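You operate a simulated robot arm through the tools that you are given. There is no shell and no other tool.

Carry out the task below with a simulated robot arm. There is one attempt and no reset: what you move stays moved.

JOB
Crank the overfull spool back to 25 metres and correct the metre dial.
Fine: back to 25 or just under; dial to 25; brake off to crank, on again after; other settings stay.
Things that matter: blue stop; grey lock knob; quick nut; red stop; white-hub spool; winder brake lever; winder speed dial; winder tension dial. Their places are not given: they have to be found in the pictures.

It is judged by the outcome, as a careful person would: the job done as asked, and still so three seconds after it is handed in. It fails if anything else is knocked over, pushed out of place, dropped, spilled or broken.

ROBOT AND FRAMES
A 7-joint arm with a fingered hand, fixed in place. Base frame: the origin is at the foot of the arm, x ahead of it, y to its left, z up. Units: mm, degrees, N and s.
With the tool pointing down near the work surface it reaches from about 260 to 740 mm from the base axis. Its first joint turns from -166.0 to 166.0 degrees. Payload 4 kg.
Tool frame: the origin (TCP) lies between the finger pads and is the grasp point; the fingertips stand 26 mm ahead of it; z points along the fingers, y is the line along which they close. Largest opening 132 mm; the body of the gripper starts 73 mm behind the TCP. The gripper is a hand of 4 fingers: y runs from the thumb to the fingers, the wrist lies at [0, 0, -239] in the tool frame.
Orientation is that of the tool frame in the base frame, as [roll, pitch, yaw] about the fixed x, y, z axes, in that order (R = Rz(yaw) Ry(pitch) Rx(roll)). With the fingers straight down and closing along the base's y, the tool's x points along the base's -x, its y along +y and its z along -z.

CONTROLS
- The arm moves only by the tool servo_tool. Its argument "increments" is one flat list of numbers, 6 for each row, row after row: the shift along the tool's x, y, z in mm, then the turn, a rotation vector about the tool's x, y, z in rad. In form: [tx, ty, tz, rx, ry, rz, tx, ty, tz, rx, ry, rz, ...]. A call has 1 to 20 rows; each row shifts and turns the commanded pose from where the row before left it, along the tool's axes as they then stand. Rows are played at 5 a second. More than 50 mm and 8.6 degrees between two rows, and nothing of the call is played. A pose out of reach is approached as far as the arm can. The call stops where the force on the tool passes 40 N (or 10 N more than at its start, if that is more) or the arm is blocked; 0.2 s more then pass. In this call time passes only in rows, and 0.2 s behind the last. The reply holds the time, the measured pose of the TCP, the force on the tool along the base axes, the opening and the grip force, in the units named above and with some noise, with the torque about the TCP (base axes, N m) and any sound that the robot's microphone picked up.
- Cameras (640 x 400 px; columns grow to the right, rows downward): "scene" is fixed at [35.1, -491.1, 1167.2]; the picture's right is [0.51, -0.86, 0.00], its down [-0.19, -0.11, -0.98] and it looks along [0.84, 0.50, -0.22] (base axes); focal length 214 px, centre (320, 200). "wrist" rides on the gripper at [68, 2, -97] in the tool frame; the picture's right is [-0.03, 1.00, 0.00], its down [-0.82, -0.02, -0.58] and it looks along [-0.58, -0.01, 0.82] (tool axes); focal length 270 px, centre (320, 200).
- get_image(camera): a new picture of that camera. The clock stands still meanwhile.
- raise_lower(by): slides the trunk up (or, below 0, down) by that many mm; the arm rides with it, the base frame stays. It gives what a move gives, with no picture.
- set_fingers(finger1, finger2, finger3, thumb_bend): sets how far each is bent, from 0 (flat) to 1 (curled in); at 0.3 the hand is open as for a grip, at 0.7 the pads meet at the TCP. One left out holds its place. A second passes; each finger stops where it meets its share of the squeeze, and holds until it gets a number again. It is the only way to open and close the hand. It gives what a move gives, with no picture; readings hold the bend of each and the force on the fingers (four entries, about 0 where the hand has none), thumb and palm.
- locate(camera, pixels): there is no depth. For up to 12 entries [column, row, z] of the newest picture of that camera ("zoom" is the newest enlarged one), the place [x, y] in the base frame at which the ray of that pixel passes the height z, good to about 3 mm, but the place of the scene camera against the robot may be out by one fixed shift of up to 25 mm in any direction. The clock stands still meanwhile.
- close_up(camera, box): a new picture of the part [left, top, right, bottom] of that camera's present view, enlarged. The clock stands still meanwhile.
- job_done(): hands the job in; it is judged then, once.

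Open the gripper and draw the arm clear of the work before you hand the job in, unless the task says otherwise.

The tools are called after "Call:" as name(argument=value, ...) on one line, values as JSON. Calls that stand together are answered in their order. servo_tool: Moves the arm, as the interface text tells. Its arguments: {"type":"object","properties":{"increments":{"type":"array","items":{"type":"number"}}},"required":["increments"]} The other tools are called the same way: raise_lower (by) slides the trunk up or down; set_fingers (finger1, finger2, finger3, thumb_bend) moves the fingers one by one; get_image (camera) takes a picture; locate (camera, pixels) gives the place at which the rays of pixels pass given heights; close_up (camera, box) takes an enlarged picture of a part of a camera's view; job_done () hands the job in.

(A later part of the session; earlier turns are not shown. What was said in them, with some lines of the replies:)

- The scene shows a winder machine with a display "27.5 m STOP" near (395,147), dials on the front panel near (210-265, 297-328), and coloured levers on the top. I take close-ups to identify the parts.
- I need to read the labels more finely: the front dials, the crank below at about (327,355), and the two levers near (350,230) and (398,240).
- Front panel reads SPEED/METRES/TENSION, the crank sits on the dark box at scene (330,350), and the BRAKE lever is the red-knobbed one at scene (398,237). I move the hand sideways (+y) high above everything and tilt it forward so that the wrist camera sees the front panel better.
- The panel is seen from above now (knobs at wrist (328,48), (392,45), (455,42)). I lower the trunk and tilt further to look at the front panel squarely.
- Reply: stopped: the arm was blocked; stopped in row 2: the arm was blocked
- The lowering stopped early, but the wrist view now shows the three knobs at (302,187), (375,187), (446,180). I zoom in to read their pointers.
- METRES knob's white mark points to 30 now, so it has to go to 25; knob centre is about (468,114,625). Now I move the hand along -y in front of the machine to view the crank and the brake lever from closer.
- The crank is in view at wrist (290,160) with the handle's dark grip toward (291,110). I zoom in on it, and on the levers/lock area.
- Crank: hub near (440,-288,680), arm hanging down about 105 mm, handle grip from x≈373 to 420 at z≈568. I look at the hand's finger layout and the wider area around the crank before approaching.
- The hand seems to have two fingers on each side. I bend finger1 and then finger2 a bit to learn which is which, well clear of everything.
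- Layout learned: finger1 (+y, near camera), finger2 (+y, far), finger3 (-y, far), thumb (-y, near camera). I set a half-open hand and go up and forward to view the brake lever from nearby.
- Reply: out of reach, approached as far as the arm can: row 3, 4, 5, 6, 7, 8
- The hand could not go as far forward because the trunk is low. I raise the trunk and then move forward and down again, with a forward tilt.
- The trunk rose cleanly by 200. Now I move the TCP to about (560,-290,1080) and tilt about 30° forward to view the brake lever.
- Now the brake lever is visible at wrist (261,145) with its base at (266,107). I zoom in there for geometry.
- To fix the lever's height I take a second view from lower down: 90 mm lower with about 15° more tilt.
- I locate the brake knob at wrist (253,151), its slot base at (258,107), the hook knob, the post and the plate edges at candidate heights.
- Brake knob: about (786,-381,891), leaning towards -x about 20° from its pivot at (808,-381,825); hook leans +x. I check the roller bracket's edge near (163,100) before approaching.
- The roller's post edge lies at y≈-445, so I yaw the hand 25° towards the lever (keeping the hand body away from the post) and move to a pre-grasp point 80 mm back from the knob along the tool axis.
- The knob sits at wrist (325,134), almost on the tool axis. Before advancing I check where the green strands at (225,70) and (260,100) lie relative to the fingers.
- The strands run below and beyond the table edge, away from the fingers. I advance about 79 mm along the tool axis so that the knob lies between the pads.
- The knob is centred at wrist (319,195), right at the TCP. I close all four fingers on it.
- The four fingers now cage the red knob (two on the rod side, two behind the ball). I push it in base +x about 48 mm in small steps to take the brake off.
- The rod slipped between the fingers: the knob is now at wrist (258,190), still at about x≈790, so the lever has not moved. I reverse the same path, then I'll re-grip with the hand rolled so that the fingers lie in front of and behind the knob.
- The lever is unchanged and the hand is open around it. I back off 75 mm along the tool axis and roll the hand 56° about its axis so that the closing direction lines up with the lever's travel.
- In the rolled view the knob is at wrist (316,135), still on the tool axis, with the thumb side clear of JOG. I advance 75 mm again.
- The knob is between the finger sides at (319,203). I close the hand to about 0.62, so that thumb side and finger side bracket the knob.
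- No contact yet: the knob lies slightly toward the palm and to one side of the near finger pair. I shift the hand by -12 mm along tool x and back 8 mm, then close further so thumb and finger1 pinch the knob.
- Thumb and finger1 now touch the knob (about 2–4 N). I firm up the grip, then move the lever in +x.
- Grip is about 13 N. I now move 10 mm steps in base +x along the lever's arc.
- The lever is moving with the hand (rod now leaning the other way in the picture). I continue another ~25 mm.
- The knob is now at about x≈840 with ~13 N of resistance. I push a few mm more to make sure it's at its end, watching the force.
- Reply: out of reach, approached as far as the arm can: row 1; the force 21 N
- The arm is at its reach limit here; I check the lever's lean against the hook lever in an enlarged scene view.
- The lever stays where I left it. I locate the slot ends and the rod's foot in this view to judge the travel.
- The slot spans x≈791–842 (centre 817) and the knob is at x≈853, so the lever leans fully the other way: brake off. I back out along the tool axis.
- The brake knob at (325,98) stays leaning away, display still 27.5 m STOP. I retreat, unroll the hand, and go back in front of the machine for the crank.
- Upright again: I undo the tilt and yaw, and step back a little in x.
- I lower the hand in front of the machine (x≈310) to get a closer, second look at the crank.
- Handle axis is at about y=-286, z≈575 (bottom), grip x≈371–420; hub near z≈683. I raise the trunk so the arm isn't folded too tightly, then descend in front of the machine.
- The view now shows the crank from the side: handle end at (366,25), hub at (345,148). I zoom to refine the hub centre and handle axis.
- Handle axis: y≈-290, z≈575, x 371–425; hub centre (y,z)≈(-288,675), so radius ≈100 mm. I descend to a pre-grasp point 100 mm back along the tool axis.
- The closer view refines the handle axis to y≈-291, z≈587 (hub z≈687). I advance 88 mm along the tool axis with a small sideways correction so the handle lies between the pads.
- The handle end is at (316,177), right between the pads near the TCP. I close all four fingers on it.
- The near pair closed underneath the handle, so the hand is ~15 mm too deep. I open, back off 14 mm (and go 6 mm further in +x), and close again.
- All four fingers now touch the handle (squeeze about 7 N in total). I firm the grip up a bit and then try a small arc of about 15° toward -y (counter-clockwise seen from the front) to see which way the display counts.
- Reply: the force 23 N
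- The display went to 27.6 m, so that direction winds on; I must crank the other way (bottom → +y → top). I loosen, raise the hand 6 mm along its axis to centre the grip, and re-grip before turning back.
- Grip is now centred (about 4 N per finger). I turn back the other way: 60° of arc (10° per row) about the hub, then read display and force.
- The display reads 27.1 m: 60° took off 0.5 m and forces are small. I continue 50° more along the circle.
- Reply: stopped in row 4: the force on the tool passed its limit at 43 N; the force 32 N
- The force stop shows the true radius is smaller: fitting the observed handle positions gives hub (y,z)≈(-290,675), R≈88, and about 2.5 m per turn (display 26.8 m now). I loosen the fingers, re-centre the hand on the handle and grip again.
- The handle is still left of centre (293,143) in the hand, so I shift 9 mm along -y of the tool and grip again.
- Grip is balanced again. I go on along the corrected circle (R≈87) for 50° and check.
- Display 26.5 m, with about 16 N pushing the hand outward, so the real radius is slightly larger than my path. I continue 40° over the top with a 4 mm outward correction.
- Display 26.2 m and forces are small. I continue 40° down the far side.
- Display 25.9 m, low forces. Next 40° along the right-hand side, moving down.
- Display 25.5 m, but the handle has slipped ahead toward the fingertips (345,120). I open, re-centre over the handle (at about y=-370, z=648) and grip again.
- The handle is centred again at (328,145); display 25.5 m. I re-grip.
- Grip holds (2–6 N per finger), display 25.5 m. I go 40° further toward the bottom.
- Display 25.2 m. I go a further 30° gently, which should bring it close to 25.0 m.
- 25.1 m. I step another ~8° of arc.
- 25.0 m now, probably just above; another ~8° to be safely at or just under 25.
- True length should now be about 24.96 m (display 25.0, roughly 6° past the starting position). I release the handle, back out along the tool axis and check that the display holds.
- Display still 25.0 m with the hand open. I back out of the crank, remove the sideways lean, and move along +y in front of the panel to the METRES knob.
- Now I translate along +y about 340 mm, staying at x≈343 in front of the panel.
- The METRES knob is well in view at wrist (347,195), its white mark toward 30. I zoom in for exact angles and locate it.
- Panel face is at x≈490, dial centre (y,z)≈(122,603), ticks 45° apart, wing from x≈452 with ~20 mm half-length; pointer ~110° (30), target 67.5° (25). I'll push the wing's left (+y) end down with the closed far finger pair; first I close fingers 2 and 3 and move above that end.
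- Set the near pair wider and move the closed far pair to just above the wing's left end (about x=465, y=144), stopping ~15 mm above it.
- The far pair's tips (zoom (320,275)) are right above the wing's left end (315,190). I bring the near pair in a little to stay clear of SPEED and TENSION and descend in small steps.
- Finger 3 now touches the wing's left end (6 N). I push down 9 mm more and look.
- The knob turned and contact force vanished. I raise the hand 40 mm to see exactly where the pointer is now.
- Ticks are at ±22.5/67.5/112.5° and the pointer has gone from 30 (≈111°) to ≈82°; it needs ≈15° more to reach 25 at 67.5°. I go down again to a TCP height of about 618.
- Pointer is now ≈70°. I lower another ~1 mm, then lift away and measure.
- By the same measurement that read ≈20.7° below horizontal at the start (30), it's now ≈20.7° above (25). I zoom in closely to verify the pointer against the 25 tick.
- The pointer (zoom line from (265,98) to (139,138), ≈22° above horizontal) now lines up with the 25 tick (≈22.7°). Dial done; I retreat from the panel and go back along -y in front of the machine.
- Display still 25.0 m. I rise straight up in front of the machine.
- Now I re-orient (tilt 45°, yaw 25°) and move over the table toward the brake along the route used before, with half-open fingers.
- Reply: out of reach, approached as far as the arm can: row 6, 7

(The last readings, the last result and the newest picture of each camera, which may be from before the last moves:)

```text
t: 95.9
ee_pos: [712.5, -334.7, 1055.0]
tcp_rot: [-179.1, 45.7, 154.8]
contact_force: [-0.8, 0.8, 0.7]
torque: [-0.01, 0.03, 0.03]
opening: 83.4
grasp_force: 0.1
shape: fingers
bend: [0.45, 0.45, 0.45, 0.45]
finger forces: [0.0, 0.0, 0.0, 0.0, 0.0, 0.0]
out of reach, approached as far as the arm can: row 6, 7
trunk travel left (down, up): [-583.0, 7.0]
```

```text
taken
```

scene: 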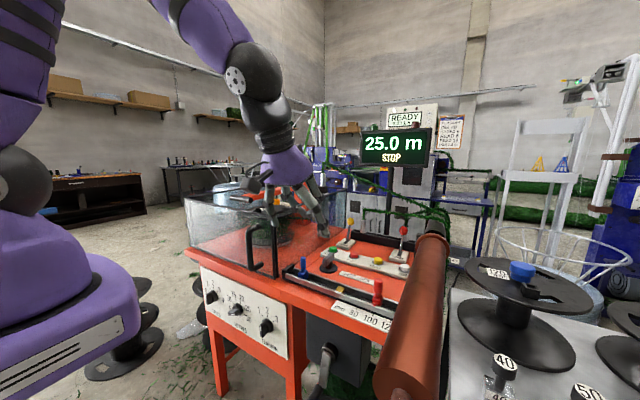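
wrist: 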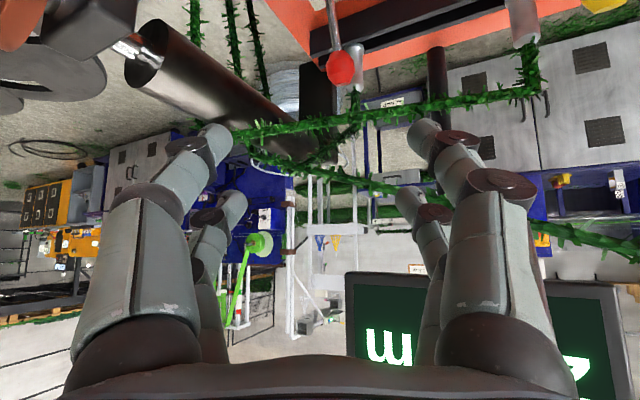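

The knob is visible at wrist (340,68), display reads on. I roll the hand 56° as before and approach to 90 mm short of the knob.

Call:
servo_tool(increments=[0, 0, 0, 0, 0, 0.1396, 0, 0, 0, 0, 0, 0.1396, 0, 0, 0, 0, 0, 0.1396, 0, 0, 0, 0, 0, 0.1396, 0, 0, 0, 0, 0, 0.1396, 0, 0, 0, 0, 0, 0.1396, 0, 0, 0, 0, 0, 0.1396, 3.3, -2.35, 30, 0, 0, 0, 3.3, -2.35, 30, 0, 0, 0, 3.3, -2.35, 30, 0, 0, 0, 3.3, -2.35, 30, 0, 0, 0])

Call:
get_image(camera="wrist")

Call:
close_up(camera="scene", box=[320, 120, 480, 280])

```text
t: 98.3
ee_pos: [781.8, -364.3, 961.4]
tcp_rot: [139.9, 24.1, 89.6]
contact_force: [0.0, 0.3, -0.3]
torque: [-0.01, 0.0, 0.0]
opening: 83.5
grasp_force: 0.0
shape: fingers
bend: [0.45, 0.45, 0.45, 0.45]
finger forces: [0.0, 0.1, 0.0, 0.0, 0.0, 0.0]
trunk travel left (down, up): [-583.0, 7.0]
```

```text
taken
```

wrist: 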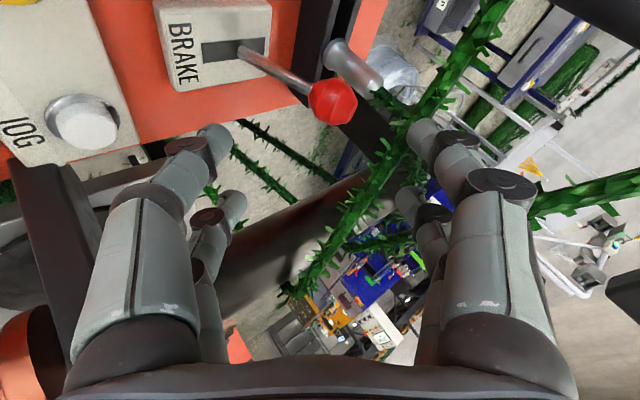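

```text
2.50 times, centred on (400, 200) of scene
```

zoom: 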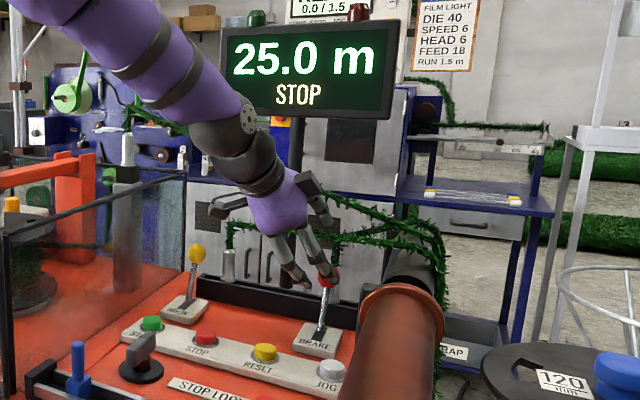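

The knob at (333,102) is where I expect it. I advance 92 mm along the tool axis around it.

Call:
servo_tool(increments=[0.5, 0.5, 24, 0, 0, 0, 0.5, 0.5, 24, 0, 0, 0, 0.5, 0.5, 24, 0, 0, 0, 0.5, 0.5, 20, 0, 0, 0])

Call:
get_image(camera="wrist")

```text
t: 99.3
ee_pos: [836.9, -392.5, 895.7]
tcp_rot: [139.9, 24.1, 89.6]
contact_force: [-0.6, 0.3, 0.2]
torque: [0.02, 0.0, 0.01]
opening: 83.4
grasp_force: 0.0
shape: fingers
bend: [0.45, 0.45, 0.45, 0.45]
finger forces: [0.1, 0.1, 0.0, 0.0, 0.0, 0.1]
out of reach, approached as far as the arm can: row 4
trunk travel left (down, up): [-583.0, 7.0]
```

```text
taken
```

wrist: 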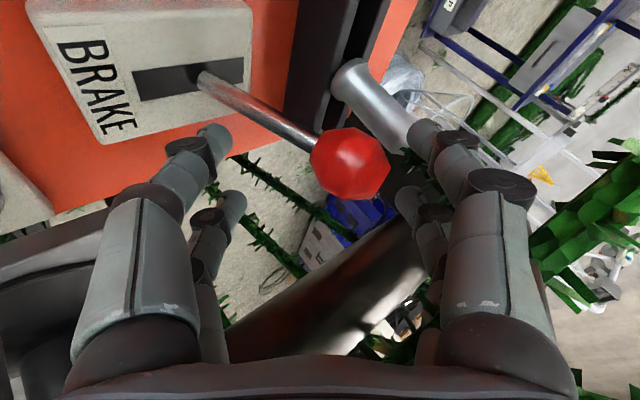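

The knob lies between thumb and finger1 at (350,163). I close thumb and finger1 on it.

Call:
set_fingers(finger1=0.7, finger2=0.62, finger3=0.6, thumb_bend=0.7)

Call:
get_image(camera="wrist")

```text
t: 100.3
ee_pos: [837.2, -391.8, 895.1]
tcp_rot: [139.9, 24.2, 89.6]
contact_force: [-0.6, -3.9, -0.6]
torque: [-0.32, 0.19, 0.13]
opening: 33.7
grasp_force: 9.6
shape: fingers
bend: [0.6, 0.62, 0.6, 0.64]
finger forces: [8.1, 0.1, 0.0, 0.0, 10.9, 0.1]
trunk travel left (down, up): [-583.0, 7.0]
```

```text
taken
```

wrist: 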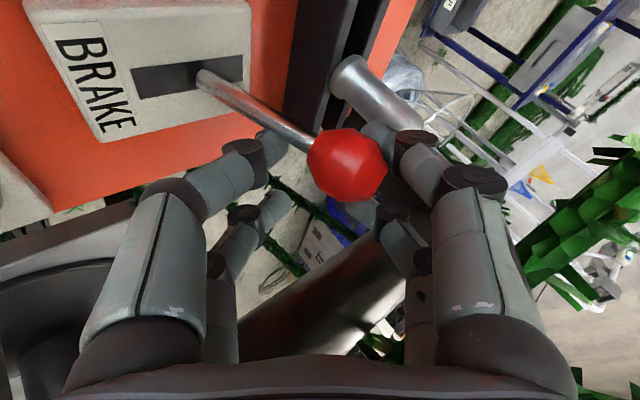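

Firm hold (≈10 N, opening 33.7 mm across the knob). I pull in base -x, 10 mm per row.

Call:
servo_tool(increments=[-0.4, -7, -7.1, 0, 0, 0, -0.4, -7.2, -7, 0, 0, 0, 0, -7.66, -6.43, 0, 0, 0])

Call:
get_image(camera="wrist")

```text
t: 101.1
ee_pos: [805.7, -391.7, 894.7]
tcp_rot: [140.0, 24.2, 89.5]
contact_force: [-1.2, -8.9, -2.7]
torque: [-0.32, 0.09, -0.04]
opening: 15.4
grasp_force: 5.2
shape: fingers
bend: [0.68, 0.62, 0.6, 0.65]
finger forces: [1.6, 0.0, 0.0, 0.0, 9.4, 0.1]
trunk travel left (down, up): [-583.0, 7.0]
```

```text
taken
```

wrist: 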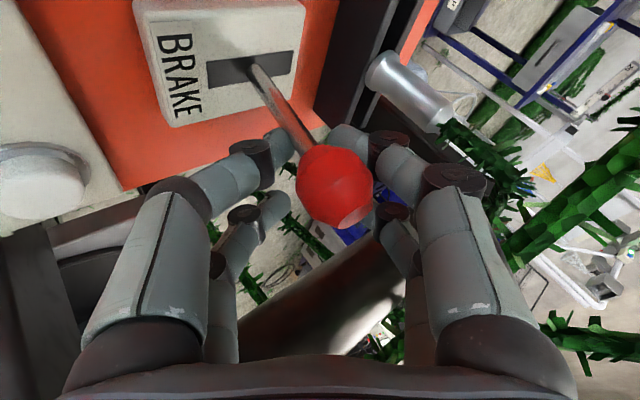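

The lever follows (rod nearly upright). I continue pulling another ~28 mm.

Call:
servo_tool(increments=[0, -7.66, -6.43, 0, 0, 0, 0.3, -8, -6, 0, 0, 0, 0.3, -7.5, -5, 0, 0, 0])

Call:
get_image(camera="wrist")

Call:
close_up(camera="scene", box=[350, 210, 430, 270])

```text
t: 101.9
ee_pos: [777.9, -388.7, 893.2]
tcp_rot: [139.9, 24.1, 89.7]
contact_force: [3.9, 0.6, -5.9]
torque: [-0.1, 0.05, -0.07]
opening: 10.9
grasp_force: 3.8
shape: fingers
bend: [0.65, 0.62, 0.6, 0.69]
finger forces: [5.3, 0.0, 0.0, 0.0, 2.0, 0.1]
trunk travel left (down, up): [-583.0, 7.0]
```

```text
taken
```

wrist: 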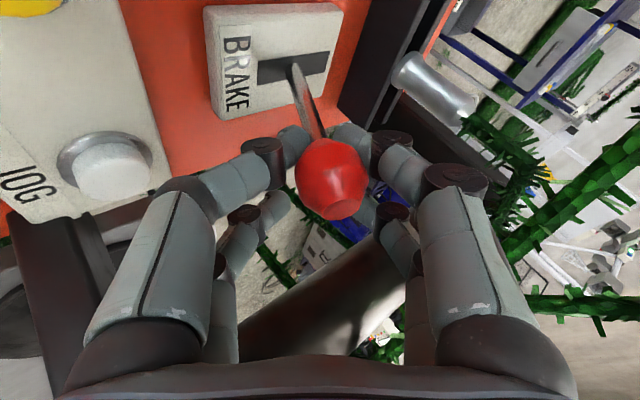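

```text
6.67 times, centred on (390, 240) of scene
```

zoom: 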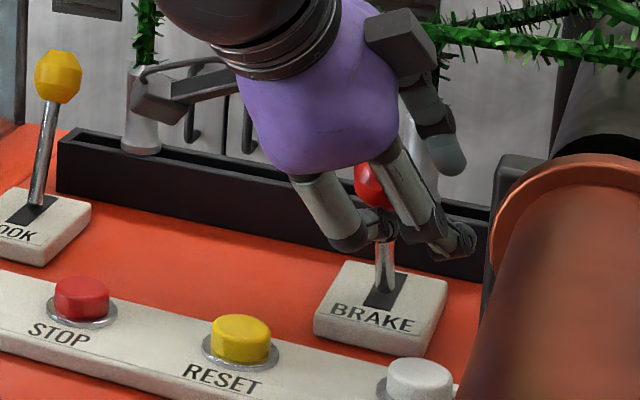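

The knob is back at about its starting place (x≈786). I pull a few mm more to be sure it's at its end stop.

Call:
servo_tool(increments=[0.2, -3, -2.5, 0, 0, 0, 0.2, -3, -2.5, 0, 0, 0, 0.2, -3, -2.5, 0, 0, 0])

Call:
get_image(camera="wrist")

Call:
close_up(camera="scene", box=[350, 210, 430, 270])

```text
t: 102.7
ee_pos: [768.7, -388.6, 892.8]
tcp_rot: [139.8, 24.1, 89.7]
contact_force: [15.7, 1.3, -9.6]
torque: [-0.18, 0.23, -0.25]
opening: 18.2
grasp_force: 8.0
shape: fingers
bend: [0.58, 0.62, 0.6, 0.7]
finger forces: [16.3, 0.0, 0.1, 0.1, 0.1, 0.1]
trunk travel left (down, up): [-583.0, 7.0]
```

```text
taken
```

wrist: 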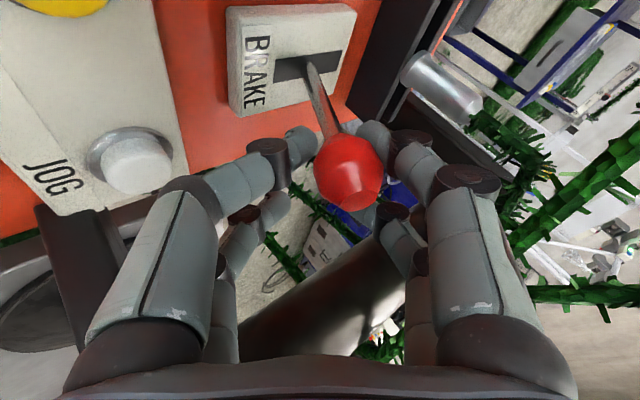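

```text
6.67 times, centred on (390, 240) of scene
```

zoom: 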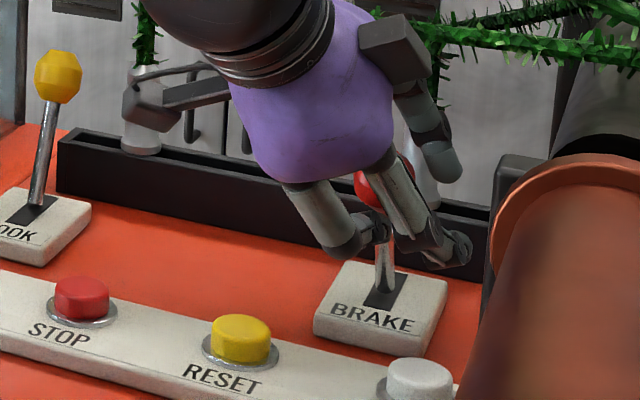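

The hand moved 9 mm but the knob did not follow (finger1 now 16 N), so the lever is at its stop: brake on. I relax, open the fingers and check.

Call:
servo_tool(increments=[0, 4.6, 3.9, 0, 0, 0])

Call:
set_fingers(finger1=0.45, finger2=0.45, finger3=0.45, thumb_bend=0.45)

Call:
get_image(camera="wrist")

Call:
close_up(camera="scene", box=[340, 110, 460, 190])

```text
t: 103.1
ee_pos: [771.5, -388.9, 894.4]
tcp_rot: [140.1, 24.2, 89.7]
contact_force: [8.1, 5.9, -5.8]
torque: [-0.07, 0.13, 0.04]
opening: 14.9
grasp_force: 6.5
shape: fingers
bend: [0.62, 0.62, 0.6, 0.7]
finger forces: [11.2, 0.1, 0.0, 0.1, 1.0, 0.1]
trunk travel left (down, up): [-583.0, 7.0]
```

```text
t: 104.1
ee_pos: [771.9, -390.8, 894.5]
tcp_rot: [139.9, 24.3, 89.6]
contact_force: [-0.2, -0.1, 0.1]
torque: [0.01, 0.0, 0.0]
opening: 82.4
grasp_force: 0.2
shape: fingers
bend: [0.45, 0.45, 0.45, 0.45]
finger forces: [0.1, 0.0, 0.0, 0.0, 0.0, 0.0]
trunk travel left (down, up): [-583.0, 7.0]
```

```text
taken
```

wrist: 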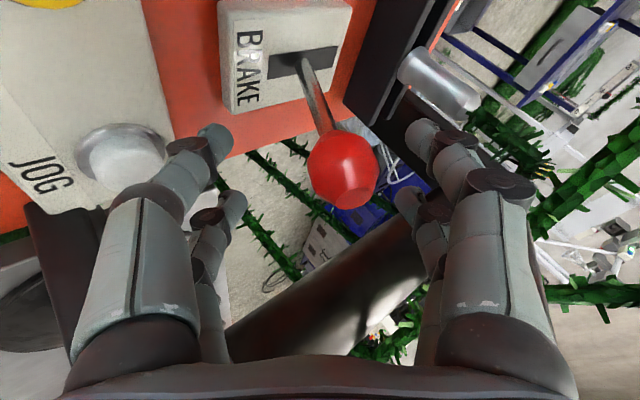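

```text
5.00 times, centred on (400, 150) of scene
```

zoom: 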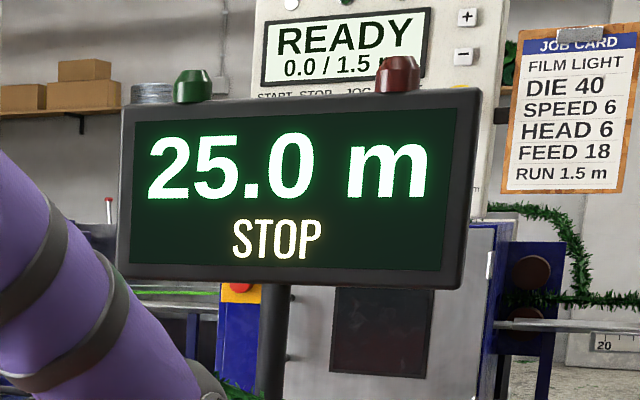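

The knob rests at x≈787, its original position, and the display reads 25.0 m. I back out along the tool axis and return to a clear pose.

Call:
servo_tool(increments=[0, 3, -20, 0, 0, 0, 0, 0, -25, 0, 0, 0, 0, 0, -35, 0, 0, 0, 0, 0, -40, 0, 0, 0, 0, 0, -40, 0, 0, 0, 0, 0, -40, 0, 0, 0])

Call:
get_image(camera="scene")

Call:
close_up(camera="scene", box=[370, 215, 430, 275])

```text
t: 105.5
ee_pos: [645.6, -325.5, 1036.1]
tcp_rot: [139.9, 24.3, 89.6]
contact_force: [0.4, -0.2, -0.6]
torque: [0.02, -0.02, 0.0]
opening: 82.2
grasp_force: 0.0
shape: fingers
bend: [0.45, 0.45, 0.45, 0.45]
finger forces: [0.0, 0.0, 0.0, 0.1, 0.0, 0.0]
trunk travel left (down, up): [-583.0, 7.0]
```

```text
taken
```

scene: 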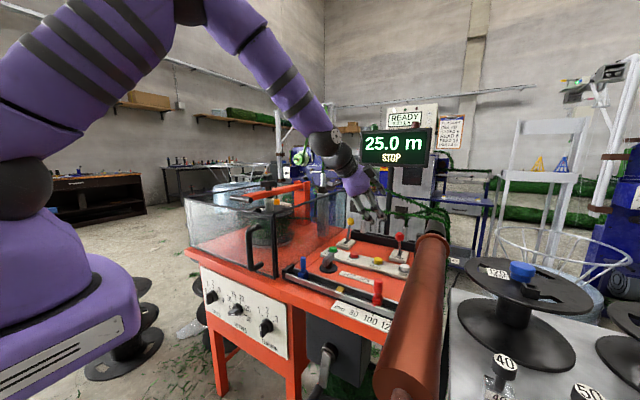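

```text
6.67 times, centred on (400, 245) of scene
```

zoom: 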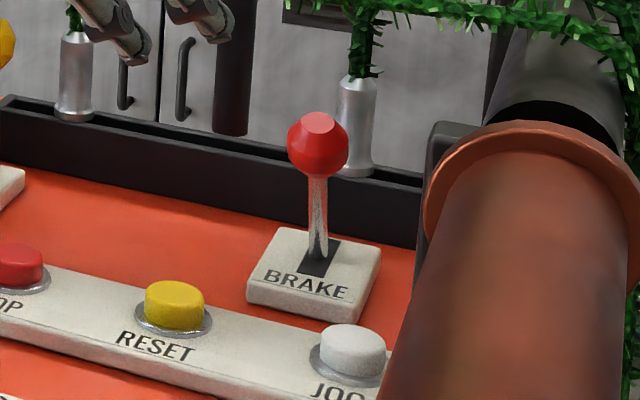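

The brake lever looks exactly as at the start (knob at zoom (318,145)). I check the front panel and stops, then pull the arm fully clear.

Call:
close_up(camera="scene", box=[195, 275, 285, 345])

Call:
close_up(camera="scene", box=[270, 215, 430, 345])

Call:
servo_tool(increments=[0, 0, 0, 0, 0, -0.1396, 0, 0, 0, 0, 0, -0.1396, 0, 0, 0, 0, 0, -0.1396, 0, 0, 0, 0, 0, -0.1396, 0, 0, 0, 0, 0, -0.1396, 0, 0, 0, 0, 0, -0.1396, 0, 0, 0, 0, 0, -0.1396, 27, -11, -30, 0, 0, 0, 27, -11, -30, 0, 0, 0, 27, -11, -30, 0, 0, 0, 27, -11, -30, 0, 0, 0, 27, -11, -30, 0, 0, 0, 27, -11, -30, 0, 0, 0])

```text
5.71 times, centred on (240, 310) of scene
```

zoom: 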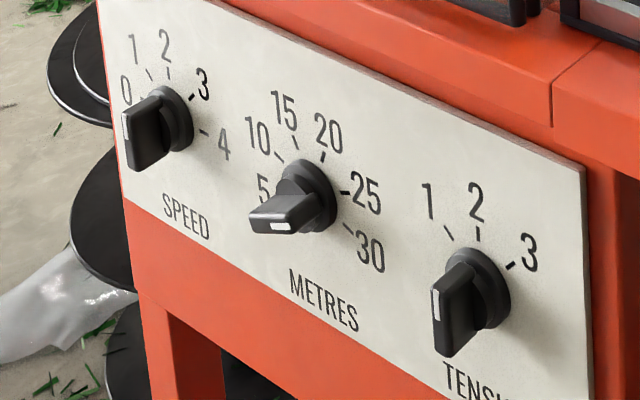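

```text
3.08 times, centred on (350, 280) of scene
```

zoom: 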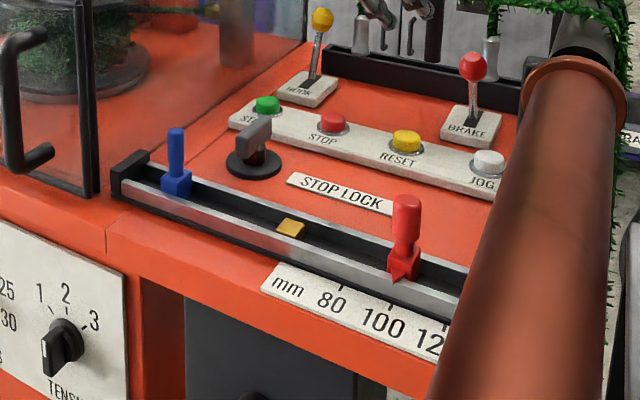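

```text
t: 108.3
ee_pos: [398.7, -279.6, 1046.6]
tcp_rot: [-179.1, 45.7, 154.9]
contact_force: [-0.3, -0.1, -0.5]
torque: [0.0, 0.03, 0.02]
opening: 82.6
grasp_force: 0.0
shape: fingers
bend: [0.45, 0.45, 0.45, 0.45]
finger forces: [0.0, 0.1, 0.0, 0.0, 0.0, 0.0]
trunk travel left (down, up): [-583.0, 7.0]
```

The stops, lock knob, SPEED and TENSION all look unchanged. I zoom in on the METRES pointer once more from the scene camera to double-check its angle.

Call:
close_up(camera="scene", box=[220, 294, 260, 324])

Call:
get_image(camera="scene")

```text
13.33 times, centred on (240, 309) of scene
```

zoom: 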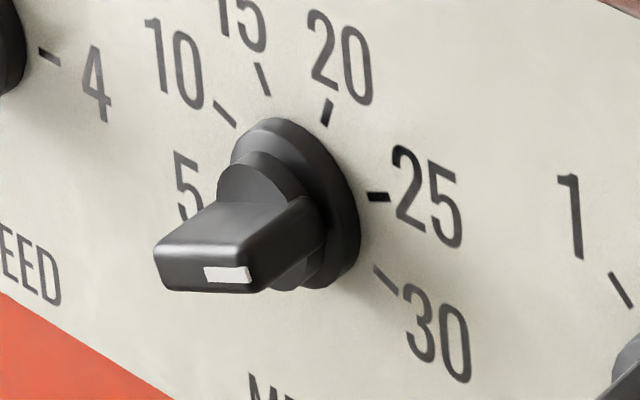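

```text
taken
```

scene: 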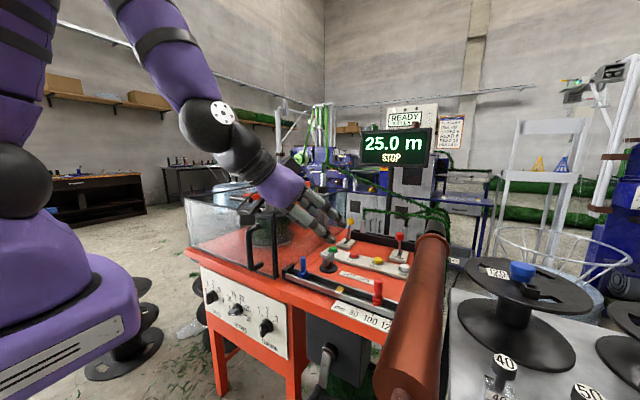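

The pointer's white bar is parallel to the 25 tick within about a degree. I straighten the hand, retreat to a clear pose near the start, and open the fingers fully.

Call:
servo_tool(increments=[0, 0, -20, 0, 0.113, 0, 0, 0, -20, 0, 0.113, 0, 0, 0, -20, 0, 0.113, 0, 0, 0, -20, 0, 0.113, 0, 0, 0, -20, 0, 0.113, 0, 0, 0, -20, 0, 0.113, 0, 0, 0, -20, 0, 0.113, 0, 0, 0, 0, 0, 0, -0.111, 0, 0, 0, 0, 0, -0.111, 0, 0, 0, 0, 0, -0.111, 0, 0, 0, 0, 0, -0.111])

Call:
set_fingers(finger1=0.3, finger2=0.3, finger3=0.3, thumb_bend=0.3)

Call:
get_image(camera="scene")

Call:
get_image(camera="wrist")

```text
t: 110.7
ee_pos: [360.7, -253.5, 1131.2]
tcp_rot: [-172.6, 17.5, -177.8]
contact_force: [0.7, -0.4, -0.2]
torque: [-0.04, -0.01, -0.01]
opening: 82.9
grasp_force: 0.0
shape: fingers
bend: [0.45, 0.45, 0.45, 0.45]
finger forces: [0.1, 0.0, 0.1, 0.0, 0.1, 0.0]
out of reach, approached as far as the arm can: row 2, 3, 5, 6, 7
trunk travel left (down, up): [-583.0, 7.0]
```

```text
t: 111.7
ee_pos: [359.9, -253.9, 1131.7]
tcp_rot: [-172.7, 17.6, -178.0]
contact_force: [-0.7, -0.2, 0.5]
torque: [-0.01, -0.02, 0.02]
opening: 132.5
grasp_force: 0.1
shape: fingers
bend: [0.3, 0.3, 0.3, 0.3]
finger forces: [0.0, 0.0, 0.0, 0.0, 0.0, 0.0]
trunk travel left (down, up): [-583.0, 7.0]
```

```text
taken
```

scene: 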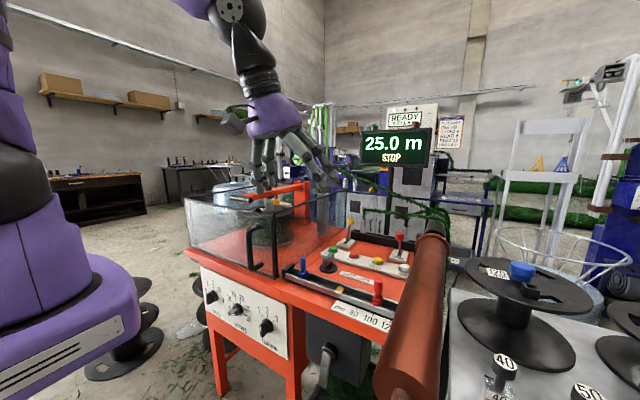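

```text
taken
```

wrist: 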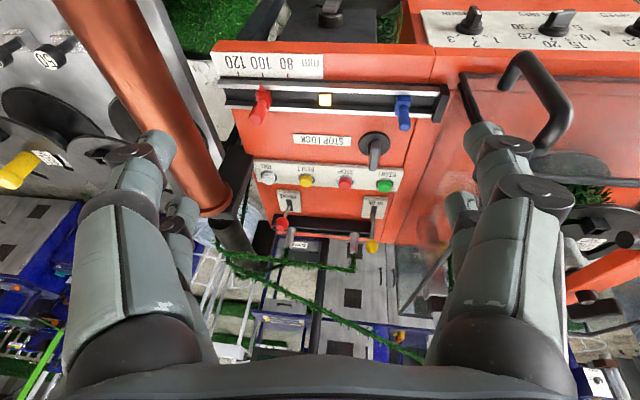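

The hand is open and clear above the machine (z≈1131). The display holds at 25.0 m STOP, the brake is on, the METRES dial is at 25 and the other settings look unchanged, so I hand the job in.

Call:
job_done()

```text
The job is handed in.
```

The spool is cranked back: the display now reads 25.0 m, down from 27.5 m. I have handed the job in.

- **Length:** I stopped a little past one full turn of the crank. Working from the crank angle, I estimate the true length at 24.95 to 24.98 m, so at 25 or just under.
- **Metre dial:** It was set to 30 and is now on 25, within about a degree of the tick mark.
- **Brake:** I took it off to crank and put it back on afterwards. The lever is against its stop, in the same position as at the start.
- **Other settings:** The speed and tension dials, the red and blue stops and the grey lock knob look unchanged in the last pictures.
- **First test turn:** My first test of the crank went the wrong way and took the display to 27.6 m before I reversed it.
- **Arm:** It is clear of the machine and the hand is open.
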